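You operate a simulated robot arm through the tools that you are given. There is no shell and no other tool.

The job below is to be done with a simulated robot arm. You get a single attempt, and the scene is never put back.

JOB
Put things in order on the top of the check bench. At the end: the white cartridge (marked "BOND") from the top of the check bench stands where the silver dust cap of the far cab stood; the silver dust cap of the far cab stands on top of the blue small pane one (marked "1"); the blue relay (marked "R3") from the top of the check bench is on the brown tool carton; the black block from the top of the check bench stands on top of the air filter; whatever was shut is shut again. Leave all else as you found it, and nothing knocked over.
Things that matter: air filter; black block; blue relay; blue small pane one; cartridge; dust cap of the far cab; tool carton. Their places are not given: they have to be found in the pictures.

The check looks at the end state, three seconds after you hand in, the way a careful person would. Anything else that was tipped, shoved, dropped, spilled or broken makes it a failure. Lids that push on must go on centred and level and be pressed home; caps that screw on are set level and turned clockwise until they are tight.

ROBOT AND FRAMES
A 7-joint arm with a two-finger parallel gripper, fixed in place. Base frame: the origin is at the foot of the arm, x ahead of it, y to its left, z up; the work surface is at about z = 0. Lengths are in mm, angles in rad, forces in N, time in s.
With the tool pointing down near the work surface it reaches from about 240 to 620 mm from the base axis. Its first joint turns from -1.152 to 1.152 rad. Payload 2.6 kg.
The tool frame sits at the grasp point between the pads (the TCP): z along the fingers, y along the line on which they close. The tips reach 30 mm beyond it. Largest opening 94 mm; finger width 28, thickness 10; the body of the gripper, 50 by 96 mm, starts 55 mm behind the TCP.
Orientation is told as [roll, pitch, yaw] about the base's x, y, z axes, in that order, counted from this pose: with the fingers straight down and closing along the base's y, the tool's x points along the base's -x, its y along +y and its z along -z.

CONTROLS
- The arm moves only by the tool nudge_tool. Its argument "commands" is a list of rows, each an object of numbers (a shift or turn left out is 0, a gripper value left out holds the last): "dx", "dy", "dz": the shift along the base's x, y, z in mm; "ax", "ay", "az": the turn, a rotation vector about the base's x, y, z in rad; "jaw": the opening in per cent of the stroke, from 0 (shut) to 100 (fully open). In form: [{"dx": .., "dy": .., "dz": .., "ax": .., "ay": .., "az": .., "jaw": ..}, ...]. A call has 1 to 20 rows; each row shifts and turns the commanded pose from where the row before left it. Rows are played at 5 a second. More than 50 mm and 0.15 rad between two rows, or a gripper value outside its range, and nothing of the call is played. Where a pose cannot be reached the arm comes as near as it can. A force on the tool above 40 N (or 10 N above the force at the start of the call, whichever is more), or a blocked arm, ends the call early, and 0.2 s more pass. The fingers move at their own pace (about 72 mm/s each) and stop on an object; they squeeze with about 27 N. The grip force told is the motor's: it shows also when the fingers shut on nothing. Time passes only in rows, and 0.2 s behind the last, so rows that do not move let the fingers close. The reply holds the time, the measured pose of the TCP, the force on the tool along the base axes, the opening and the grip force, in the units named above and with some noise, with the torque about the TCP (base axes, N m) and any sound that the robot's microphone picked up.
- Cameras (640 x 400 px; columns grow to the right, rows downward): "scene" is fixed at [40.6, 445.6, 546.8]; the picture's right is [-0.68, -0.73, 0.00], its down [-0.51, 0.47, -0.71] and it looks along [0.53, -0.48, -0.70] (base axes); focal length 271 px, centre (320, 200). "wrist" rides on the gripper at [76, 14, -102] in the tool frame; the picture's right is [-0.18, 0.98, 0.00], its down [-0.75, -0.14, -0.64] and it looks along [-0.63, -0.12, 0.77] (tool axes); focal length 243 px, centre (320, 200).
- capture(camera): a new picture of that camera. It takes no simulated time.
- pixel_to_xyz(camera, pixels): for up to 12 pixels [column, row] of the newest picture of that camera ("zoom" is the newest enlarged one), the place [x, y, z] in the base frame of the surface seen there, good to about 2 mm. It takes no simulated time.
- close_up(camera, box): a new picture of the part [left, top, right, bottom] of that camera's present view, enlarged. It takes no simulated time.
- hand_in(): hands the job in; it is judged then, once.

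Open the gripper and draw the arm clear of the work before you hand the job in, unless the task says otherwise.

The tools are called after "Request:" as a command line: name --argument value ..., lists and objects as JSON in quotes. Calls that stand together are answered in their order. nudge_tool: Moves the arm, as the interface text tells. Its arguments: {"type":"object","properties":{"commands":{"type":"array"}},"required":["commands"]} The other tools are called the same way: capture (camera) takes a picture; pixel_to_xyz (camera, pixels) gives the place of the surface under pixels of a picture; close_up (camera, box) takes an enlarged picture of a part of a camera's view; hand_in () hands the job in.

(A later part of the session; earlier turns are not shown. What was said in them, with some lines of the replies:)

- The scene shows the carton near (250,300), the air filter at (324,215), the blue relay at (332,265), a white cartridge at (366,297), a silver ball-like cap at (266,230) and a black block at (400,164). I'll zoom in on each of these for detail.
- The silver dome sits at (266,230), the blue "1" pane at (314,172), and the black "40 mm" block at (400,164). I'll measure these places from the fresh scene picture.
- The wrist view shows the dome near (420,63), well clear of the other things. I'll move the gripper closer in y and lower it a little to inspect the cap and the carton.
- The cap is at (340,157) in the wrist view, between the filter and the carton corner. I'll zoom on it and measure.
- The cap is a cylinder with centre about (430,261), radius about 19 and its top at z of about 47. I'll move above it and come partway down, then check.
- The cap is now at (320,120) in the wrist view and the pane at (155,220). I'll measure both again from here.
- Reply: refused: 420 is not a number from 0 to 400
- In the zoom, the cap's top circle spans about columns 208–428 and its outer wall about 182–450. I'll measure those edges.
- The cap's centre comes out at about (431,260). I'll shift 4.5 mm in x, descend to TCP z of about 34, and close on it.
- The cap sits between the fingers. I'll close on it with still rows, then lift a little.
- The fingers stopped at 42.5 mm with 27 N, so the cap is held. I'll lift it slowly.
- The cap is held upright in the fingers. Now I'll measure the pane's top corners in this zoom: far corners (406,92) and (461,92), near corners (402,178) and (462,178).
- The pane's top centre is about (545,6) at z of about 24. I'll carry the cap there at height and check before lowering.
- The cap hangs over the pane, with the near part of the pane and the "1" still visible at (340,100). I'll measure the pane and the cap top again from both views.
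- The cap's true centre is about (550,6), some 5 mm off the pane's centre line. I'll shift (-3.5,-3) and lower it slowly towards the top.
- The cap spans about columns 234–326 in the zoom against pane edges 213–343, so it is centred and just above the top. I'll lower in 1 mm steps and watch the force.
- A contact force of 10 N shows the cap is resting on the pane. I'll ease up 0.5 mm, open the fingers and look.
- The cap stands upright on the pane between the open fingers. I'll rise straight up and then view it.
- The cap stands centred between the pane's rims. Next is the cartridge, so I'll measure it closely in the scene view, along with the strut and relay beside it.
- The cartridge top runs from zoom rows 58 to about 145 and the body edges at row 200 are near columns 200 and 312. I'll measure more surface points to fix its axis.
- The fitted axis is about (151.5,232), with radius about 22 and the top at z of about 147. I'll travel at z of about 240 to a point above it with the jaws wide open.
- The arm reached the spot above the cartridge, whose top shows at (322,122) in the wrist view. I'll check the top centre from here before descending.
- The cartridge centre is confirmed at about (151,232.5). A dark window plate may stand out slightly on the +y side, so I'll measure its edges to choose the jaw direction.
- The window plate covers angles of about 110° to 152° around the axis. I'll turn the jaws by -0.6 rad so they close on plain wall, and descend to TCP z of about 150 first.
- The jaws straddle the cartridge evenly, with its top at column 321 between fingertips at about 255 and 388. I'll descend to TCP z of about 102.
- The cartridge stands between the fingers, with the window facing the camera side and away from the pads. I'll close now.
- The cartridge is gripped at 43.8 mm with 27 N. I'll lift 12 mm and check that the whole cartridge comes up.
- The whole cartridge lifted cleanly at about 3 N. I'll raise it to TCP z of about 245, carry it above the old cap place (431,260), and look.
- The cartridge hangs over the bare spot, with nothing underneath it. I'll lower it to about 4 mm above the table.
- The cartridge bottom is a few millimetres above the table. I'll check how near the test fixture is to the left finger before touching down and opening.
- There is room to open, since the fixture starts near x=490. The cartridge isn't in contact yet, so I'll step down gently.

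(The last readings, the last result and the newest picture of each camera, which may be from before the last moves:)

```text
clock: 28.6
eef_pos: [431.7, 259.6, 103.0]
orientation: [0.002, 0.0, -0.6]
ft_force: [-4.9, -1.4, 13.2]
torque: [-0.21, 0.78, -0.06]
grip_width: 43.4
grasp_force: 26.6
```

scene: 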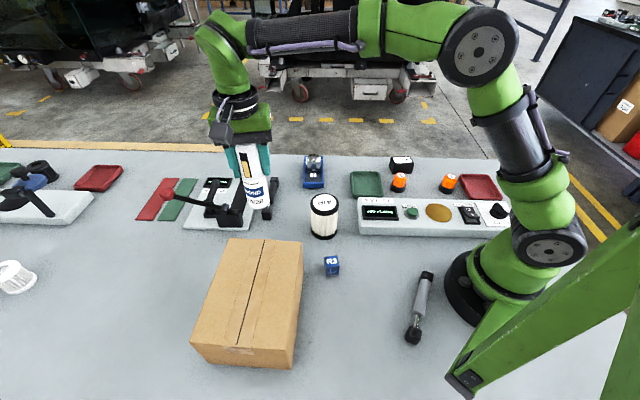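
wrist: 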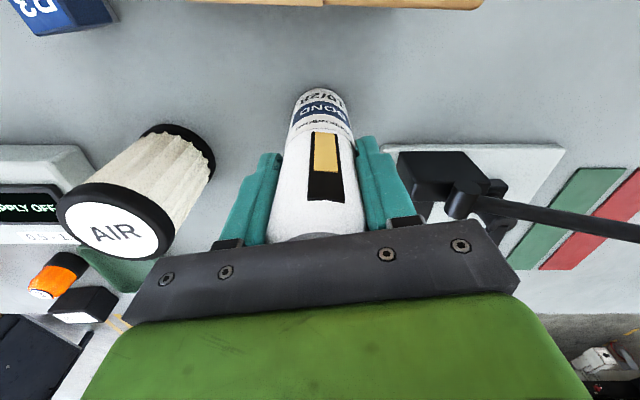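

Contact shows 13 N with a little side load. I'll ease up 0.7 mm and read again before releasing.

Request:
nudge_tool --commands '[{"dz": 0.7}, {}, {}]'

Request:
capture --camera "wrist"

```text
clock: 29.4
eef_pos: [432.0, 259.0, 103.7]
orientation: [0.001, 0.001, -0.599]
ft_force: [0.2, 2.9, 3.9]
torque: [0.36, 0.2, -0.06]
grip_width: 43.5
grasp_force: 27.4
```

```text
taken
```

wrist: 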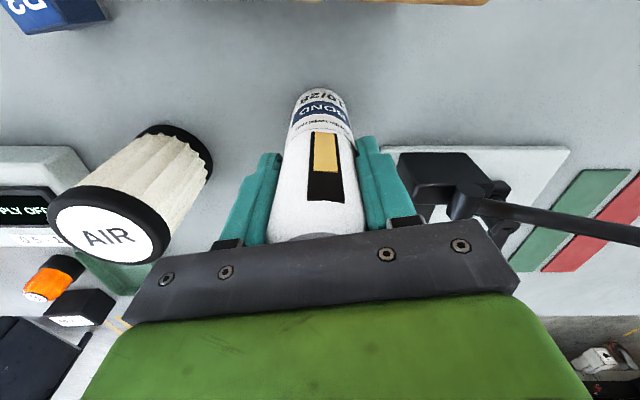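

The load is now a light 4 N and the cartridge looks upright. I'll open slowly.

Request:
nudge_tool --commands '[{"jaw": 48}, {"jaw": 52}, {"jaw": 60}, {"jaw": 68}, {}]'

Request:
capture --camera "wrist"

Request:
close_up --camera "scene" --box '[200, 130, 360, 250]'

```text
clock: 30.6
eef_pos: [432.2, 258.1, 103.5]
orientation: [0.001, 0.001, -0.602]
ft_force: [-0.4, -0.2, 0.0]
torque: [0.01, -0.04, -0.01]
grip_width: 63.9
grasp_force: 0.2
```

```text
taken
```

wrist: 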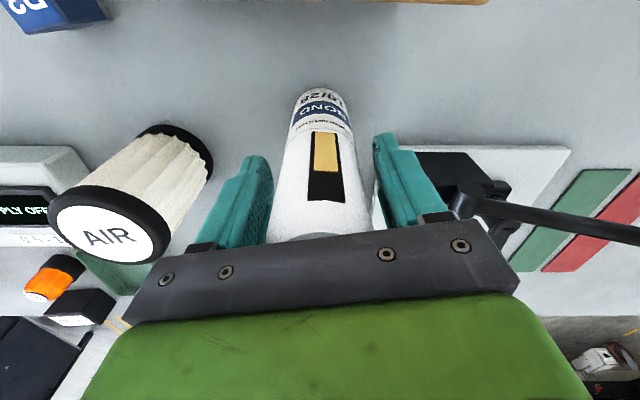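

```text
3.33 times, centred on (280, 190) of scene
```

zoom: 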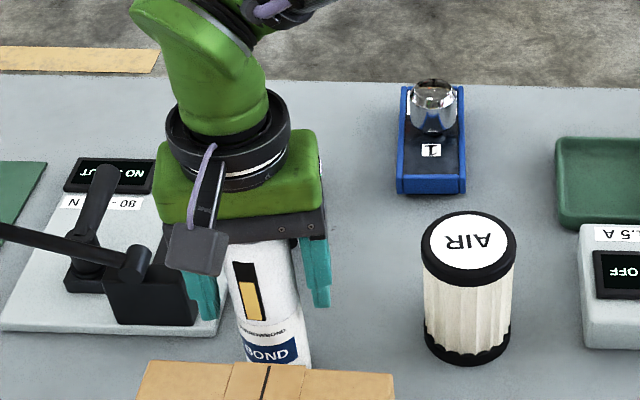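

The cartridge stands free and upright between the open fingers. I'll rise straight up, then move towards the relay while turning the jaws to yaw +0.785 to match the relay's sides.

Request:
nudge_tool --commands '[{"dz": 20}, {"dz": 40}, {"dz": 45}, {"dz": 40}, {"dx": -17, "dy": -6, "az": 0.1385}, {"dx": -17, "dy": -6, "az": 0.1385}, {"dx": -17, "dy": -6, "az": 0.1385}, {"dx": -17, "dy": -6, "az": 0.1385}, {"dx": -17, "dy": -6, "az": 0.1385}, {"dx": -17, "dy": -5, "az": 0.1385}, {"dx": -17, "dy": -5, "az": 0.1385}, {"dx": -16, "dy": -5, "az": 0.1385}, {"dx": -16, "dy": -5, "az": 0.1385}, {"dx": -16, "dy": -5, "az": 0.1385}, {}, {}]'

Request:
capture --camera "scene"

Request:
capture --camera "wrist"

```text
clock: 34.0
eef_pos: [264.5, 202.5, 249.0]
orientation: [0.0, -0.001, 0.787]
ft_force: [-0.4, -0.4, -0.6]
torque: [-0.03, -0.01, -0.04]
grip_width: 64.3
grasp_force: 0.0
```

```text
taken
```

scene: 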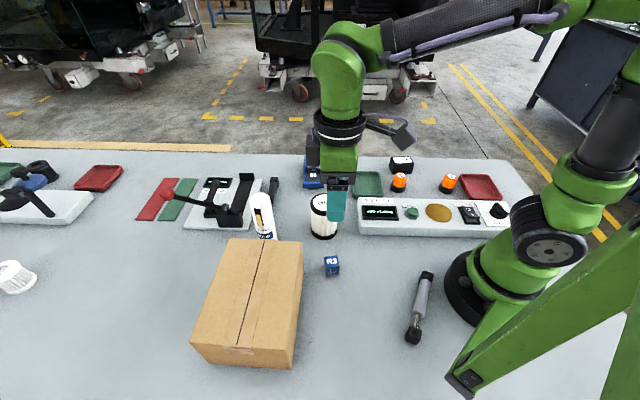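

```text
taken
```

wrist: 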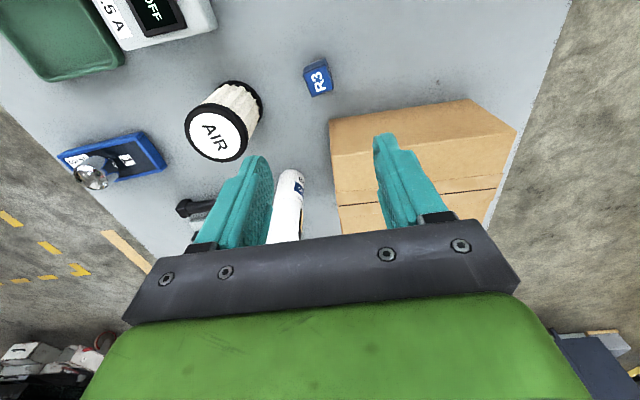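

The cartridge stands upright at its new place. The relay is at (318,77) in the wrist view, so I'll zoom in and measure its corners.

Request:
close_up --camera "wrist" --box '[278, 45, 358, 95]'

Request:
pixel_to_xyz --camera "zoom" --pixels '[[240, 245], [300, 370], [430, 345], [400, 225], [330, 290], [375, 170], [250, 180], [330, 130], [420, 280], [270, 300]]'

```text
8.00 times, centred on (318, 70) of wrist
```

zoom: 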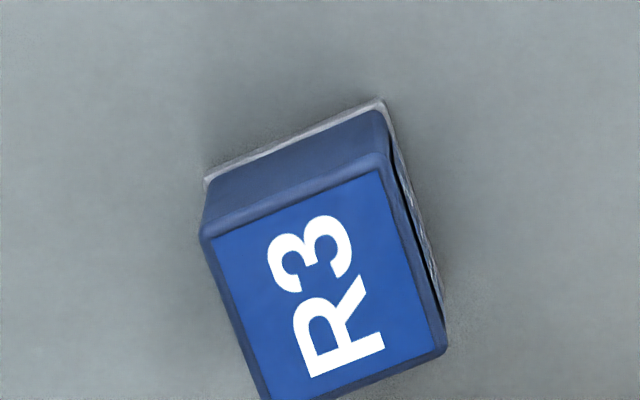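

```text
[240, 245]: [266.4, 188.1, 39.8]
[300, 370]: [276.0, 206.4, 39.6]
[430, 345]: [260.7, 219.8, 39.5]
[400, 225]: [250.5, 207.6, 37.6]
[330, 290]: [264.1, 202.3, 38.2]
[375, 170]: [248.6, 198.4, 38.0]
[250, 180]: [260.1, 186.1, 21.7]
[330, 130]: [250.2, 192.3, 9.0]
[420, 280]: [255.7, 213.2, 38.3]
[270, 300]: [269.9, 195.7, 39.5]
```

The relay's top is centred at about (264,202) with z of about 37, and its sides run at about 60° and 150°. I'll turn a further 0.26 rad and come down to z of about 110 for a check.

Request:
nudge_tool --commands '[{"az": 0.13, "dy": -2}, {"az": 0.13}, {"dz": -45}, {"dz": -45}, {"dz": -45}, {}, {}]'

Request:
capture --camera "wrist"

Request:
close_up --camera "scene" --box '[270, 190, 400, 290]'

```text
clock: 35.6
eef_pos: [265.2, 203.2, 112.3]
orientation: [0.0, -0.001, 1.046]
ft_force: [-0.7, -0.3, 0.9]
torque: [0.01, 0.0, 0.0]
grip_width: 63.9
grasp_force: 0.0
```

```text
taken
```

wrist: 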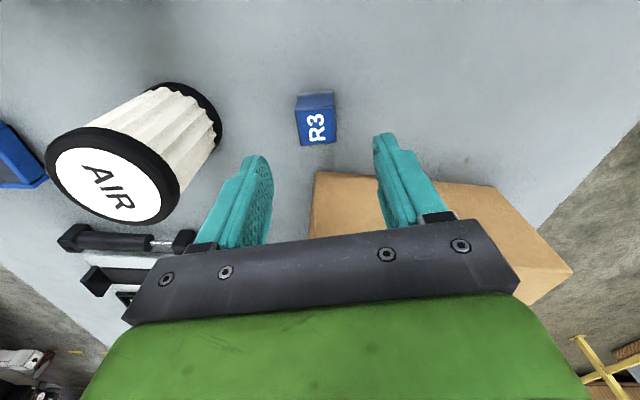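

```text
4.00 times, centred on (335, 240) of scene
```

zoom: 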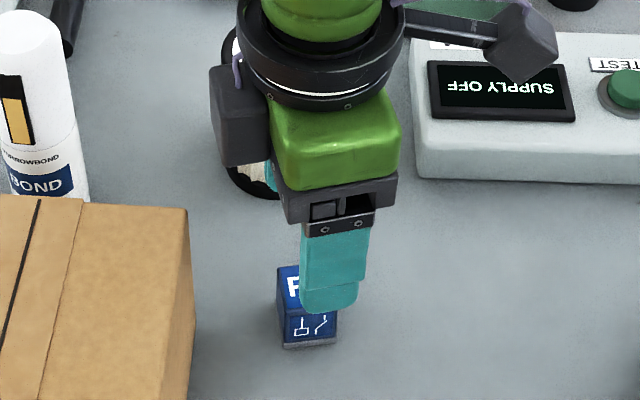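

The relay is at (316,118), nearly in line with the jaws. I'll measure its sides again from this height.

Request:
close_up --camera "wrist" --box '[276, 80, 356, 160]'

Request:
pixel_to_xyz --camera "wrist" --pixels '[[301, 108], [333, 106], [303, 143], [334, 139], [317, 125], [298, 120], [335, 120], [316, 98]]'

```text
5.00 times, centred on (316, 120) of wrist
```

zoom: 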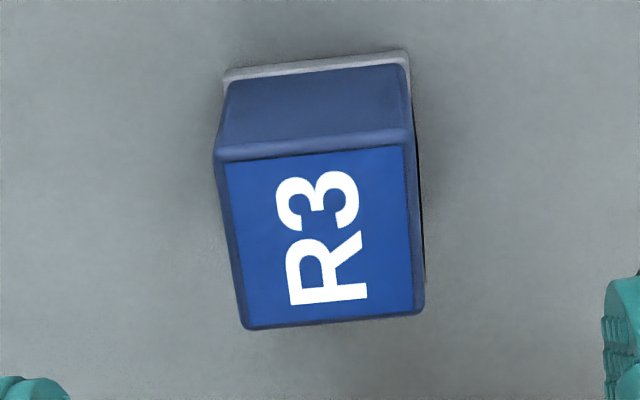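

```text
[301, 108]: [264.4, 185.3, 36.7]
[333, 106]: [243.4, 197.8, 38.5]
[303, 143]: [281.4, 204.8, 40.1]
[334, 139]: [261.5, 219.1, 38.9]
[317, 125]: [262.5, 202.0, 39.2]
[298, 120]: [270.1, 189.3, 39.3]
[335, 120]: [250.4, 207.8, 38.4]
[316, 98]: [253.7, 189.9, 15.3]
```

The relay's sides run about 0.1 rad less than the jaws' yaw, and its top centre is about (262.6,202.2). I'll correct by az -0.1 and dx -1.8, then descend to TCP z of about 37.

Request:
nudge_tool --commands '[{"az": -0.1, "dx": -1.8, "dy": -0.3}, {}, {"dz": -30}, {"dz": -25}, {"dz": -20.5}, {}, {}]'

Request:
capture --camera "wrist"

Request:
close_up --camera "scene" --box '[270, 190, 400, 290]'

```text
clock: 37.2
eef_pos: [263.9, 203.6, 36.2]
orientation: [0.0, 0.0, 0.947]
ft_force: [-0.3, -0.4, -0.1]
torque: [0.02, 0.0, -0.04]
grip_width: 64.1
grasp_force: 0.0
```

```text
taken
```

wrist: 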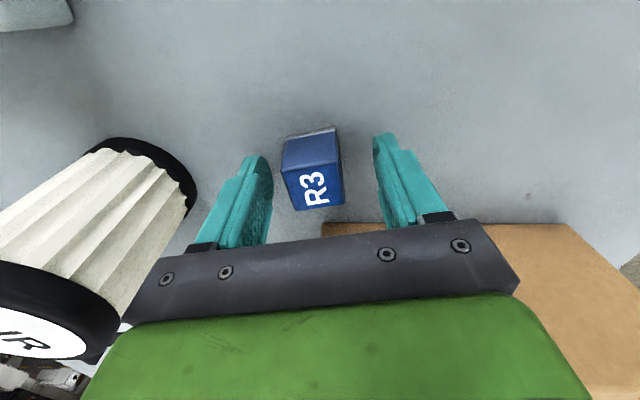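

```text
4.00 times, centred on (335, 240) of scene
```

zoom: 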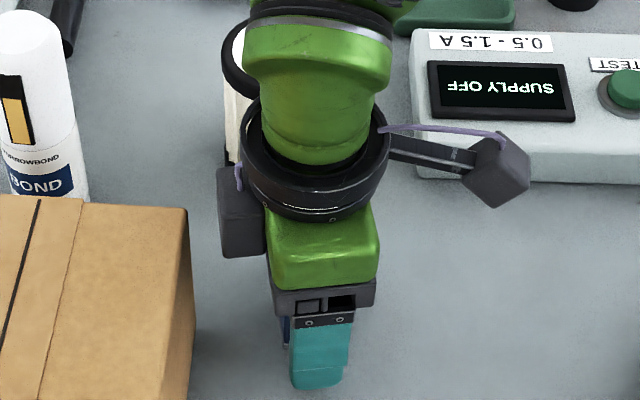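

The relay sits between the pads and lined up. I'll close on it.

Request:
nudge_tool --commands '[{"jaw": 0}, {}, {}, {}, {}]'

Request:
capture --camera "wrist"

```text
clock: 38.4
eef_pos: [262.9, 203.9, 36.8]
orientation: [0.0, 0.002, 0.947]
ft_force: [-0.3, 0.4, 1.7]
torque: [0.01, -0.02, 0.02]
grip_width: 33.3
grasp_force: 27.0
```

```text
taken
```

wrist: 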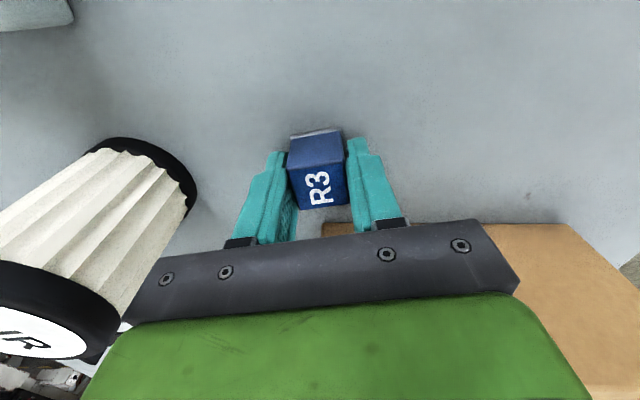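

The relay is gripped at 33 mm with 27 N. I'll lift it to z of about 210 and move over the carton's top centre near (288,370).

Request:
nudge_tool --commands '[{"dz": 10}, {"dz": 30}, {"dz": 45}, {"dz": 45}, {"dz": 43}, {"dx": 6, "dy": 42}, {"dx": 6, "dy": 42}, {"dx": 7, "dy": 42}, {"dx": 6.5, "dy": 42}, {}, {}]'

Request:
capture --camera "scene"

Request:
capture --camera "wrist"

Request:
pixel_to_xyz --camera "scene" --pixels '[[230, 242], [300, 245], [283, 362], [197, 338], [230, 320], [270, 330], [285, 300]]'

```text
clock: 40.8
eef_pos: [289.0, 371.6, 208.8]
orientation: [0.0, -0.001, 0.945]
ft_force: [0.3, 0.4, -0.5]
torque: [0.0, 0.02, -0.01]
grip_width: 33.6
grasp_force: 27.5
```

```text
taken
```

scene: 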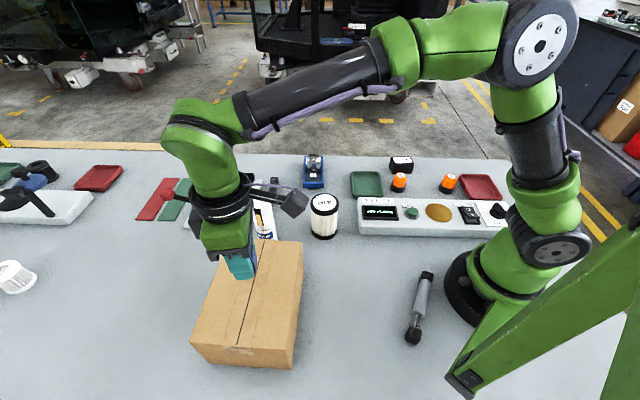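

```text
taken
```

wrist: 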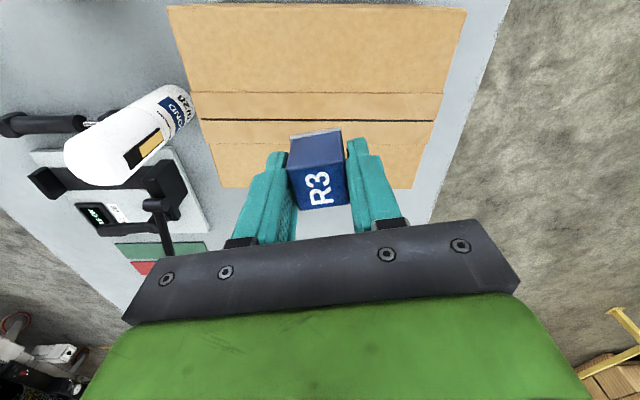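

```text
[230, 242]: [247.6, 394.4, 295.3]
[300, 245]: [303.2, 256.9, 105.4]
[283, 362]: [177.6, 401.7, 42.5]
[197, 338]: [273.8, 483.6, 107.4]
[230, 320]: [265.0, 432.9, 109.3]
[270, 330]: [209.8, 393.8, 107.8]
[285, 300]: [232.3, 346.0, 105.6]
```

The carton has a seam line (row 120) and tape edges (rows 92 and 145) in the wrist view. I'll measure these so I can set the relay on a flat panel.

Request:
pixel_to_xyz --camera "wrist" --pixels '[[320, 8], [320, 50], [320, 93], [320, 121], [240, 144], [400, 150], [240, 119], [240, 93], [420, 180], [230, 185], [170, 8], [465, 12]]'

Request:
close_up --camera "wrist" --box '[160, 0, 480, 200]'

```text
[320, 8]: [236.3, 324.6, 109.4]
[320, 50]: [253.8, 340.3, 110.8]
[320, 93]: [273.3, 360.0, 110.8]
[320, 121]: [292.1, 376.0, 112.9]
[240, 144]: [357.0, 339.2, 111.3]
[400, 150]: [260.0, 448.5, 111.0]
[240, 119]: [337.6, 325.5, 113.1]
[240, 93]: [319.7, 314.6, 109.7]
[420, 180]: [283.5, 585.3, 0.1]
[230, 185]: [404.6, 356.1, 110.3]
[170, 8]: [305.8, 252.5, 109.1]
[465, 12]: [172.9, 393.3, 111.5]
```

```text
2.00 times, centred on (320, 100) of wrist
```

zoom: 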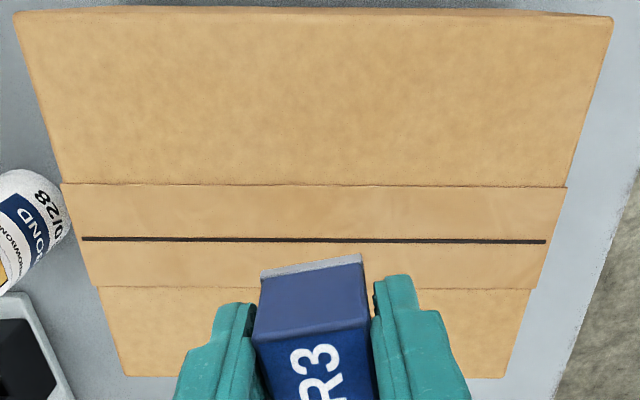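

The flat near panel between the carton edge and tape has its middle at about (255,343). I'll shift there and lower to just above the top.

Request:
nudge_tool --commands '[{"dx": -16, "dy": -13}, {"dx": -16, "dy": -13}, {}, {"dz": -35}, {"dz": -20}, {}, {}]'

Request:
capture --camera "wrist"

Request:
close_up --camera "scene" --box '[180, 200, 340, 320]'

```text
clock: 42.4
eef_pos: [256.9, 344.6, 157.0]
orientation: [0.0, 0.002, 0.946]
ft_force: [0.1, -0.5, -1.6]
torque: [-0.03, -0.04, 0.01]
grip_width: 33.6
grasp_force: 27.1
```

```text
taken
```

wrist: 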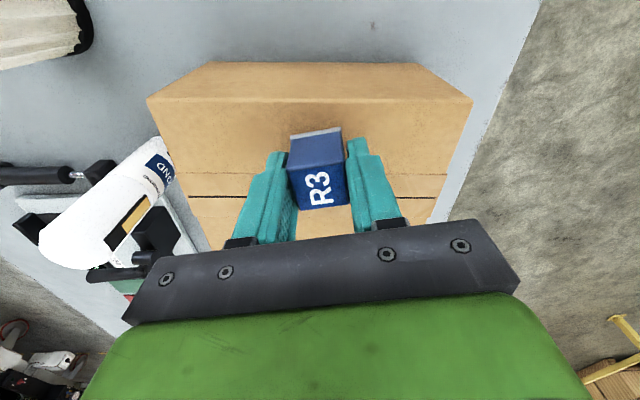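

```text
3.33 times, centred on (260, 260) of scene
```

zoom: 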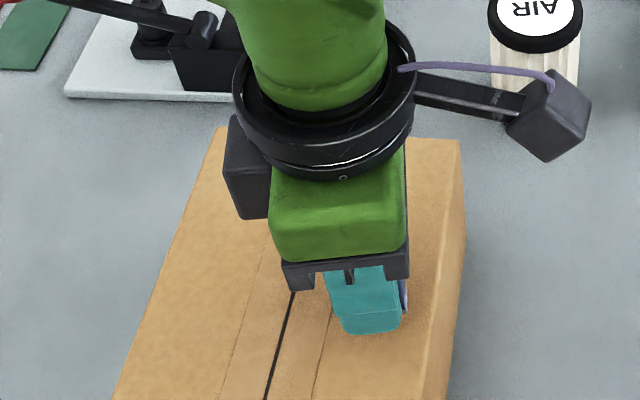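

The relay is above the near panel, about 10 mm up. I'll lower it gently and watch the force.

Request:
nudge_tool --commands '[{"dz": -4}, {"dz": -2}, {"dz": -1}, {}]'

```text
clock: 43.4
eef_pos: [257.5, 344.0, 149.2]
orientation: [-0.001, -0.001, 0.947]
ft_force: [0.1, 0.3, 0.2]
torque: [0.01, 0.0, 0.01]
grip_width: 33.6
grasp_force: 26.9
```

There's no contact yet at a commanded z of about 148. I'll step down 1 mm at a time.

Request:
nudge_tool --commands '[{"dz": -1}, {"dz": -0.7}, {}]'

```text
clock: 44.2
eef_pos: [256.0, 344.8, 146.3]
orientation: [0.0, 0.0, 0.946]
ft_force: [0.1, 0.0, -0.3]
torque: [0.01, -0.03, -0.03]
grip_width: 33.9
grasp_force: 27.2
```

The force is still zero, so I'll continue downward in small steps.

Request:
nudge_tool --commands '[{"dz": -0.8}, {"dz": -0.7}, {}]'

```text
clock: 45.0
eef_pos: [257.3, 343.5, 146.7]
orientation: [0.001, -0.003, 0.946]
ft_force: [-3.2, -3.8, 16.5]
torque: [-0.2, 0.11, -0.02]
grip_width: 33.4
grasp_force: 27.8
```

Contact shows at 16 N. I'll ease up 0.6 mm and open slowly.

Request:
nudge_tool --commands '[{"dz": 0.6}, {}, {"jaw": 38}, {"jaw": 44}, {"jaw": 55}, {"jaw": 62}, {}]'

Request:
capture --camera "wrist"

```text
clock: 46.6
eef_pos: [255.9, 345.2, 146.1]
orientation: [0.001, 0.001, 0.947]
ft_force: [-0.1, 0.3, -0.3]
torque: [-0.01, 0.02, 0.02]
grip_width: 58.3
grasp_force: 0.0
```

```text
taken
```

wrist: 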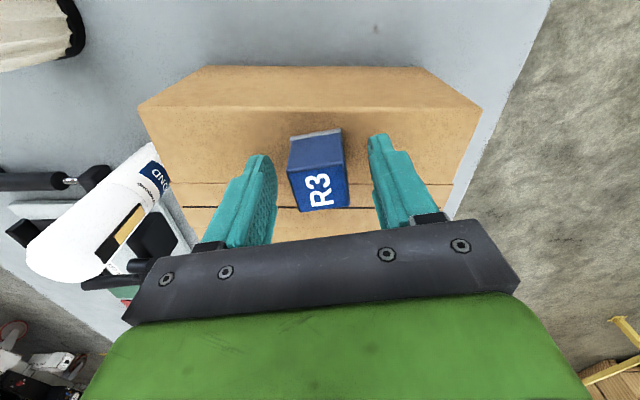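

The relay stands square on the carton panel. I'll lift straight up, then travel to above the black block near (378,-207) while turning back to yaw 0.

Request:
nudge_tool --commands '[{"dz": 20}, {"dz": 40}, {"dz": 45}, {"dx": 10, "dy": -46, "az": -0.0788}, {"dx": 10, "dy": -46, "az": -0.0788}, {"dx": 10, "dy": -46, "az": -0.0788}, {"dx": 10, "dy": -46, "az": -0.0788}, {"dx": 10, "dy": -46, "az": -0.0788}, {"dx": 10, "dy": -46, "az": -0.0788}, {"dx": 10, "dy": -46, "az": -0.0788}, {"dx": 10, "dy": -46, "az": -0.0788}, {"dx": 10, "dy": -46, "az": -0.0788}, {"dx": 10, "dy": -46, "az": -0.0788}, {"dx": 10, "dy": -46, "az": -0.0788}, {"dx": 10, "dy": -46, "az": -0.0788}, {}, {}]'

Request:
capture --camera "scene"

Request:
capture --camera "wrist"

```text
clock: 50.2
eef_pos: [377.2, -210.8, 250.6]
orientation: [-0.001, 0.0, 0.002]
ft_force: [-0.5, 0.1, 0.0]
torque: [-0.02, -0.01, -0.01]
grip_width: 58.1
grasp_force: 0.0
```

```text
taken
```

scene: 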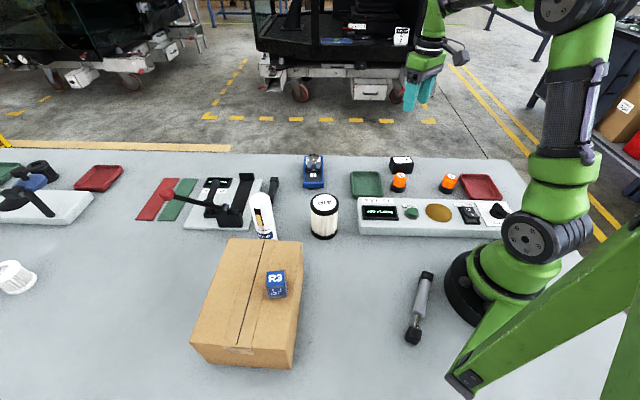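

```text
taken
```

wrist: 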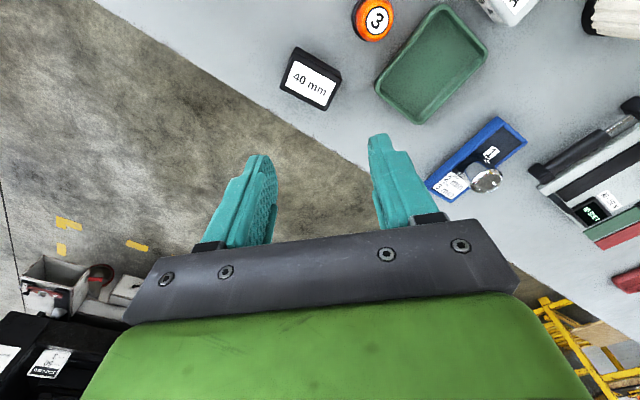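

The relay, cartridge and cap all stand as placed. The black "40 mm" block is at (310,78) in the wrist view, so I'll zoom in and measure it.

Request:
close_up --camera "wrist" --box '[260, 30, 360, 130]'

Request:
pixel_to_xyz --camera "wrist" --pixels '[[296, 52], [341, 77], [323, 107], [283, 84], [312, 78], [298, 65], [330, 82], [375, 15], [400, 60]]'

Request:
close_up --camera "scene" --box '[340, 140, 460, 220]'

```text
4.00 times, centred on (310, 80) of wrist
```

zoom: 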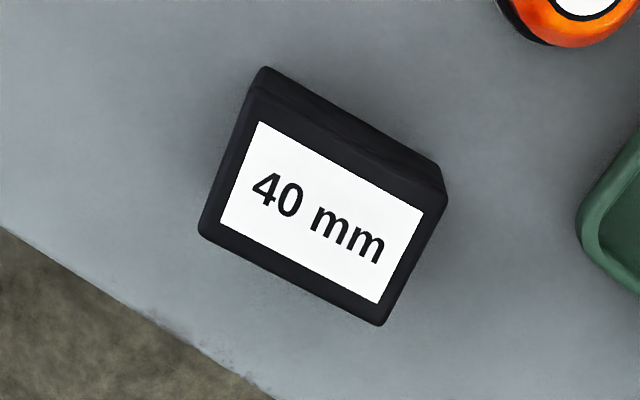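

```text
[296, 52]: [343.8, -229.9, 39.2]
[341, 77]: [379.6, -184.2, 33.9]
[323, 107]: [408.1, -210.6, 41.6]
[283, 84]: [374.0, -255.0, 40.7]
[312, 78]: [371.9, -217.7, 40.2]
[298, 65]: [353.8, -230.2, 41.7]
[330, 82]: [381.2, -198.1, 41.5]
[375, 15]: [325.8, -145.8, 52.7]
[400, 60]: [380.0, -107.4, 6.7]
```

```text
5.00 times, centred on (400, 180) of scene
```

zoom: 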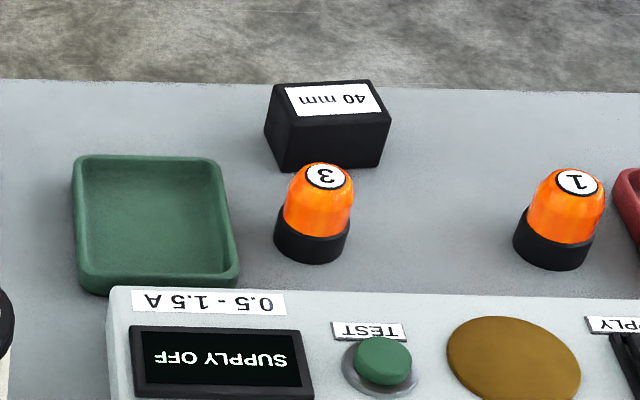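

The block is about 58 × 40 × 40 mm, with its top centre at about (376.5,-219.5) and its long side at about 53°. I'll turn the jaws to yaw 0.92 so they close across the short side, and come down to z of about 115.

Request:
nudge_tool --commands '[{"az": 0.1314, "dx": 0.5, "dy": -6, "jaw": 72}, {"az": 0.1314, "dy": -6}, {"az": 0.1314}, {"az": 0.1314}, {"az": 0.1314}, {"az": 0.1314}, {"az": 0.1314}, {"dz": -45}, {"dz": -45}, {"dz": -45}, {}, {}]'

Request:
capture --camera "wrist"

Request:
close_up --camera "scene" --box '[340, 120, 460, 200]'

```text
clock: 52.8
eef_pos: [372.9, -221.0, 113.6]
orientation: [-0.002, 0.001, 0.923]
ft_force: [0.2, -0.6, 0.1]
torque: [-0.01, 0.04, -0.01]
grip_width: 67.6
grasp_force: 0.1
```

```text
taken
```

wrist: 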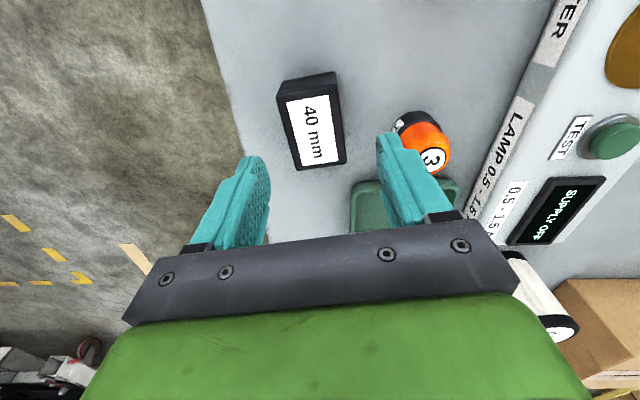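

```text
5.00 times, centred on (400, 160) of scene
```

zoom: 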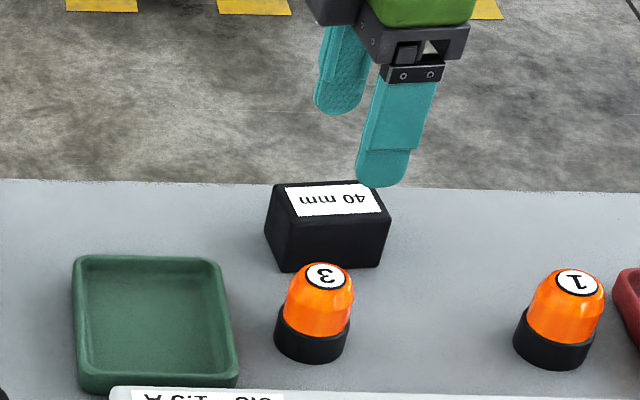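

The block lies between the finger lines, and lamp "3" is near the right finger. I'll measure the block corners and the lamp base before descending.

Request:
pixel_to_xyz --camera "wrist" --pixels '[[279, 94], [338, 83], [297, 170], [346, 162], [314, 128], [398, 128], [402, 118], [352, 190], [360, 183], [420, 118]]'

Request:
close_up --camera "wrist" --box '[265, 60, 365, 180]'

Request:
pixel_to_xyz --camera "scene" --pixels '[[397, 191], [403, 191], [390, 186], [405, 176]]'

```text
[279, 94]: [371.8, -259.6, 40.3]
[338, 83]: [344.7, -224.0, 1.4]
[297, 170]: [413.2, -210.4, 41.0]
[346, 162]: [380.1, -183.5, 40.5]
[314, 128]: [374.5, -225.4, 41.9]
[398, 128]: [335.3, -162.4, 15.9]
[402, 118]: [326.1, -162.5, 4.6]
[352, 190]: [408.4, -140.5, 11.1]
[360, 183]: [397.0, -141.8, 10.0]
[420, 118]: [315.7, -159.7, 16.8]
```

```text
3.33 times, centred on (315, 120) of wrist
```

zoom: 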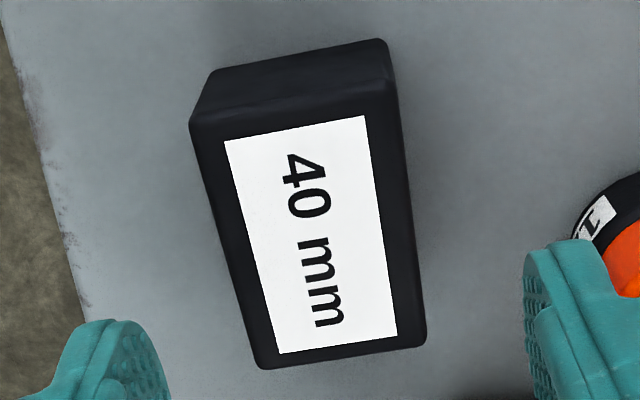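

```text
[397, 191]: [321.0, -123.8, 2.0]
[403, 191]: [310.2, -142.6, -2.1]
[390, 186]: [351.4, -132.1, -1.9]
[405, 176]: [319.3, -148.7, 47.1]
```

The block centre lies about 5 mm to one side of the jaw midpoint, while its angle matches. I'll shift by (+4,-3) and descend to TCP z of about 38.

Request:
nudge_tool --commands '[{"dx": 4, "dy": -3}, {}, {"dz": -30}, {"dz": -27}, {"dz": -20}, {}, {}]'

Request:
capture --camera "wrist"

Request:
close_up --camera "scene" --box '[340, 120, 460, 200]'

```text
clock: 54.4
eef_pos: [378.8, -225.1, 38.8]
orientation: [-0.001, -0.001, 0.923]
ft_force: [-1.0, -0.7, -0.6]
torque: [0.01, 0.05, 0.0]
grip_width: 67.6
grasp_force: 0.0
```

```text
taken
```

wrist: 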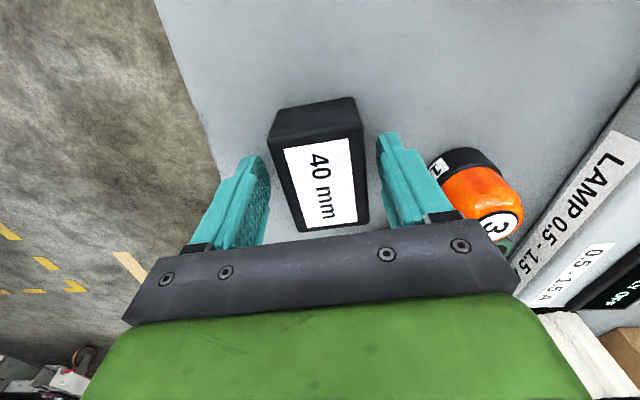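

```text
5.00 times, centred on (400, 160) of scene
```

zoom: 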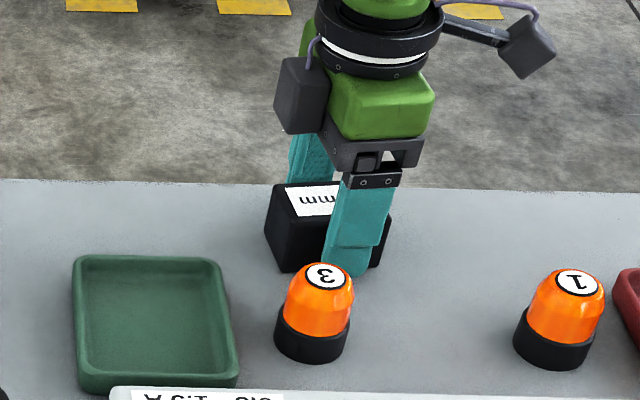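

The block sits evenly between the pads, with the lamp clear. I'll close on it.

Request:
nudge_tool --commands '[{"jaw": 0}, {}, {}, {}, {}]'

Request:
capture --camera "wrist"

```text
clock: 55.6
eef_pos: [379.6, -224.0, 37.9]
orientation: [-0.001, 0.001, 0.923]
ft_force: [0.6, 0.4, -0.3]
torque: [0.02, -0.01, 0.03]
grip_width: 48.7
grasp_force: 26.5
```

```text
taken
```

wrist: 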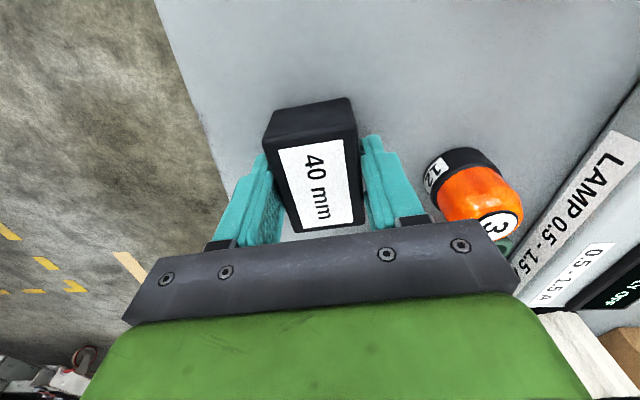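

The block is gripped at 48.7 mm with 27 N. I'll lift it to z of about 230 and measure the air filter's top circle.

Request:
nudge_tool --commands '[{"dz": 10}, {"dz": 30}, {"dz": 50}, {"dz": 50}, {"dz": 50}, {}]'

Request:
close_up --camera "scene" --box '[280, 180, 370, 250]'

Request:
capture --camera "wrist"

Request:
pixel_to_xyz --camera "zoom" --pixels '[[320, 100], [320, 60], [320, 140], [265, 100], [375, 100], [320, 200], [320, 320], [245, 200], [390, 200]]'

```text
clock: 57.0
eef_pos: [381.7, -225.5, 229.9]
orientation: [0.001, 0.0, 0.921]
ft_force: [-0.3, -0.3, -0.6]
torque: [-0.02, 0.01, -0.01]
grip_width: 48.9
grasp_force: 27.2
```

```text
5.71 times, centred on (325, 215) of scene
```

zoom: 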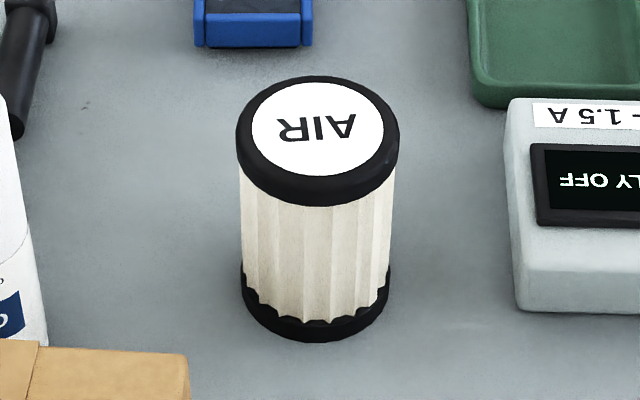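

```text
taken
```

wrist: 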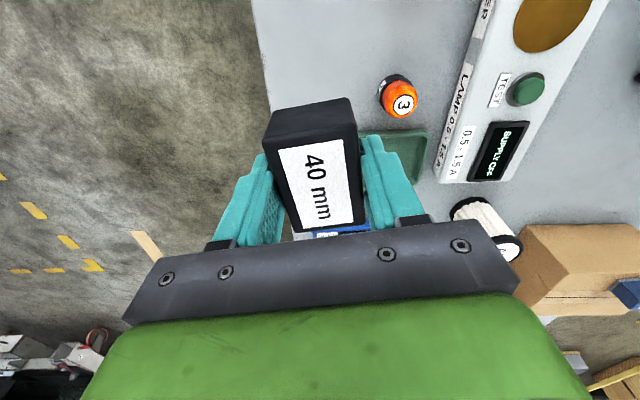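

```text
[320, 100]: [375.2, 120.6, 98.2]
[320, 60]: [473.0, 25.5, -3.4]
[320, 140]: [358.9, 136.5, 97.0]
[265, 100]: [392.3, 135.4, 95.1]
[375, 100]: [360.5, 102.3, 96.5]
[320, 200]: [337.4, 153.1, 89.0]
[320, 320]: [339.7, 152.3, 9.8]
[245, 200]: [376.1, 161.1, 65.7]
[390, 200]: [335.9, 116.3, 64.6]
```

The filter's top centre is about (363,131.5) at z of about 97, with radius about 33. I'll carry the block over it at z of 230 and check the alignment.

Request:
nudge_tool --commands '[{"dx": -2.2, "dy": 44.3}, {"dx": -2.2, "dy": 44.3}, {"dx": -2.2, "dy": 44.3}, {"dx": -2.2, "dy": 44.3}, {"dx": -2.2, "dy": 44.3}, {"dx": -2.2, "dy": 44.3}, {"dx": -2.2, "dy": 44.3}, {"dx": -2.1, "dy": 44.2}, {}, {"dz": -40}, {"dz": -40}, {}, {}]'

Request:
close_up --camera "scene" --box '[260, 130, 400, 250]'

Request:
capture --camera "wrist"

```text
clock: 59.8
eef_pos: [364.0, 132.5, 148.8]
orientation: [0.0, -0.001, 0.922]
ft_force: [-0.1, -0.1, -1.5]
torque: [0.0, 0.02, 0.03]
grip_width: 49.2
grasp_force: 27.5
```

```text
3.33 times, centred on (330, 190) of scene
```

zoom: 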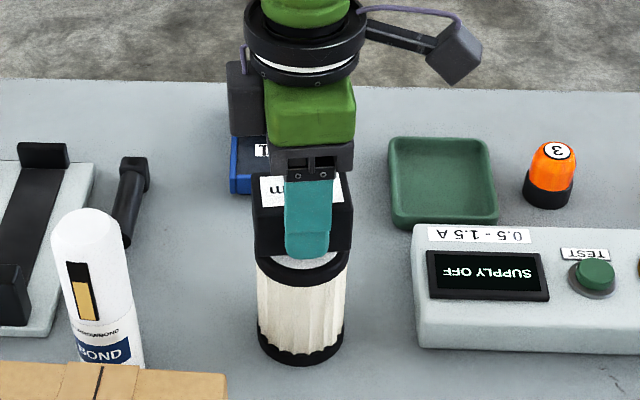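

```text
taken
```

wrist: 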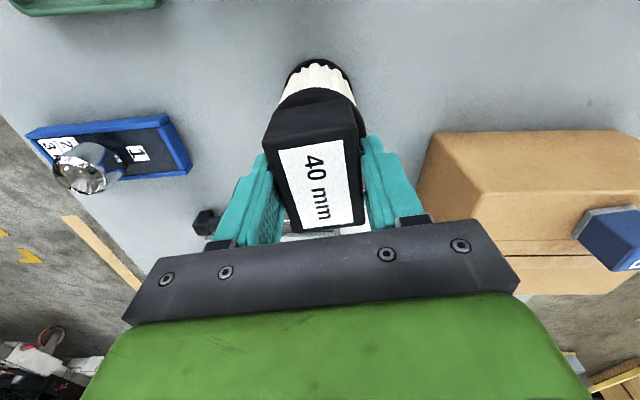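

The block is centred over the filter (block 255–350 and filter 257–348 in the zoom). I'll lower it to a few millimetres above and then in small steps.

Request:
nudge_tool --commands '[{"dz": -6}, {"dz": -3}, {}, {}]'

Request:
close_up --camera "scene" --box '[280, 170, 370, 250]'

```text
clock: 60.8
eef_pos: [362.9, 133.0, 140.7]
orientation: [0.0, 0.001, 0.921]
ft_force: [1.3, 0.7, -1.3]
torque: [-0.02, -0.02, 0.01]
grip_width: 48.8
grasp_force: 26.7
```

```text
5.00 times, centred on (325, 210) of scene
```

zoom: 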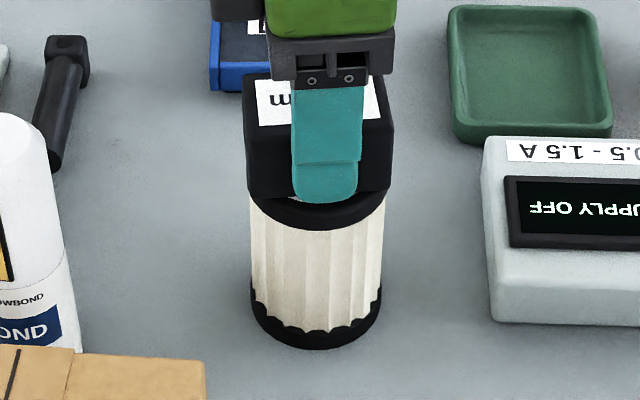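

The block is close above the rim and still centred. I'll step down 1 mm at a time.

Request:
nudge_tool --commands '[{"dz": -1}, {"dz": -1}, {}]'

```text
clock: 61.6
eef_pos: [363.8, 131.0, 138.4]
orientation: [0.0, -0.003, 0.921]
ft_force: [-1.7, 0.9, 7.3]
torque: [-0.03, 0.19, -0.02]
grip_width: 48.9
grasp_force: 26.4
```

Contact shows at 7 N, so the block rests on the filter. I'll open slowly.

Request:
nudge_tool --commands '[{"dz": -0.2}, {"jaw": 54}, {"jaw": 58}, {"jaw": 64}, {"jaw": 74}, {}]'

Request:
close_up --camera "scene" --box '[280, 170, 370, 250]'

Request:
capture --camera "wrist"

```text
clock: 63.0
eef_pos: [363.5, 131.1, 138.0]
orientation: [0.0, 0.0, 0.921]
ft_force: [-0.7, 1.1, -0.5]
torque: [-0.01, -0.03, 0.01]
grip_width: 69.6
grasp_force: 0.0
```

```text
5.00 times, centred on (325, 210) of scene
```

zoom: 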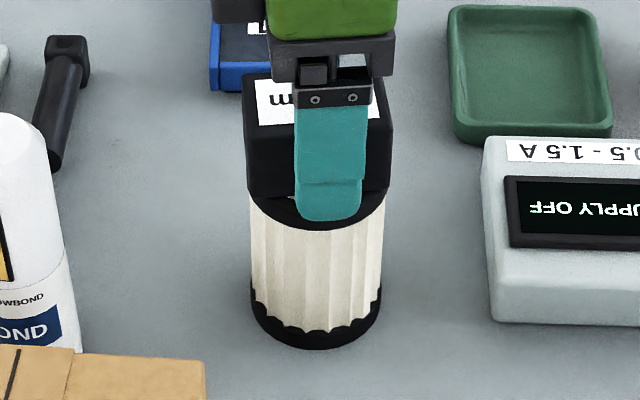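

```text
taken
```

wrist: 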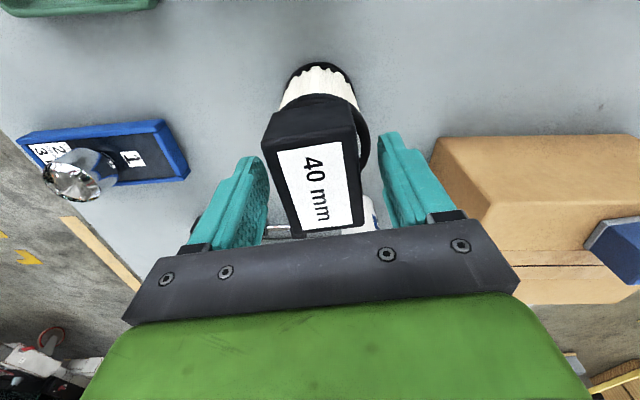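

The block rests level on the filter. I'll rise straight up and draw the arm back to its start area, turning to yaw 0.

Request:
nudge_tool --commands '[{"dz": 15}, {"dz": 35}, {"dz": 50}, {"dz": 50}, {"az": -0.13}, {"az": -0.13}, {"az": -0.13}, {"az": -0.13}, {"az": -0.13}, {"az": -0.13}, {"az": -0.14}, {"dy": -40}, {"dy": -40}, {"dy": -40}, {}, {}]'

Request:
capture --camera "scene"

Request:
capture --camera "wrist"

Request:
close_up --camera "scene" --box '[220, 140, 380, 260]'

Request:
pixel_to_xyz --camera "scene" --pixels '[[259, 197], [258, 210], [265, 222], [272, 232], [324, 195], [314, 163], [275, 278]]'

```text
clock: 66.4
eef_pos: [364.6, 10.7, 288.3]
orientation: [0.0, 0.0, 0.002]
ft_force: [-0.9, 0.4, 0.6]
torque: [0.0, 0.01, 0.01]
grip_width: 69.5
grasp_force: 0.0
```

```text
taken
```

scene: 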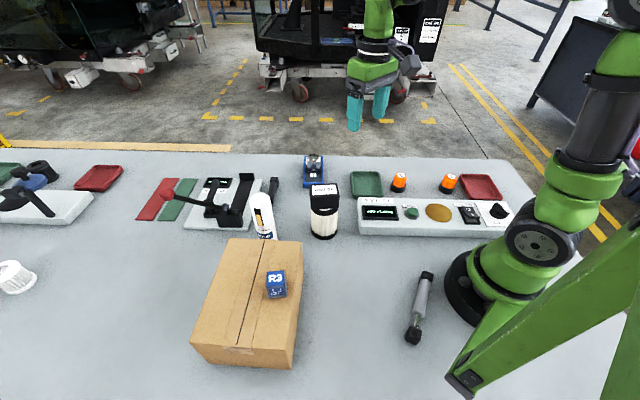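

```text
taken
```

wrist: 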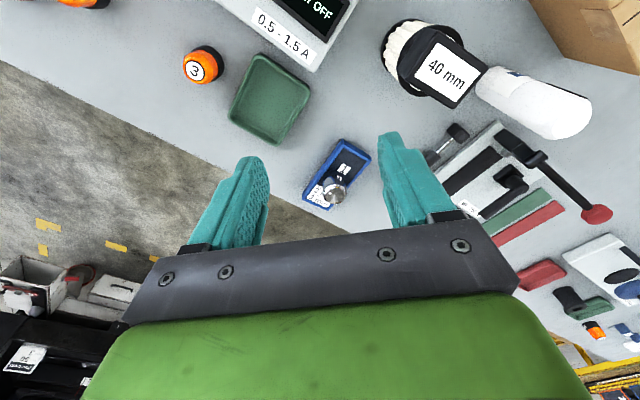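

```text
3.33 times, centred on (300, 200) of scene
```

zoom: 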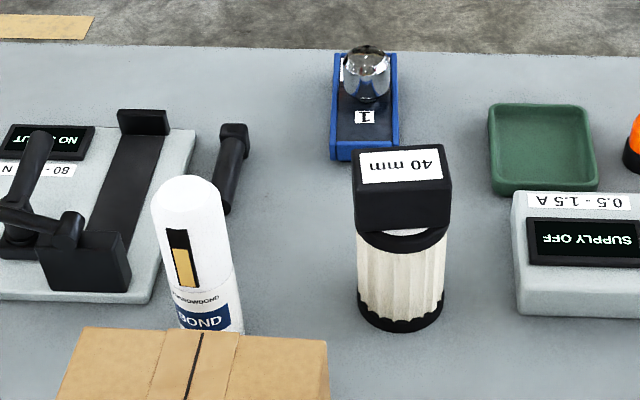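

```text
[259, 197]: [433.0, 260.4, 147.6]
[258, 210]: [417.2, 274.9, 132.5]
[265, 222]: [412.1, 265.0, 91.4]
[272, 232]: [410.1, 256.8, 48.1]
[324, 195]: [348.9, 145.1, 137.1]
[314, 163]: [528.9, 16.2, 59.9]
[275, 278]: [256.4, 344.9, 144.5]
```

The final views show the cap on the "1" pane, the cartridge upright at (433,260), the relay on the carton and the block level on the filter. Everything else is unchanged, the gripper is open and the arm is clear, so I'm handing in.

Request:
hand_in

```text
The job is handed in.
```

I moved all four things to where you asked, and in the last pictures each stood upright with nothing knocked over or out of place. I've handed the job in, but I haven't seen the result of the check.

- **Dust cap:** it stands centred on the blue pane marked "1". I took the small silver cap between the air filter and the carton to be the one you meant, as it was the only silver cap in the pictures.
- **Cartridge:** the white "BOND" cartridge stands where the dust cap stood. It measured within about 2 mm of the cap's original spot.
- **Relay:** the blue "R3" relay is on top of the tool carton, on the flat panel beside the taped seam.
- **Black block:** the "40 mm" block sits level and centred on the air filter.

Nothing had to be opened, so there was nothing to shut again. The gripper is open and the arm is clear of the bench.
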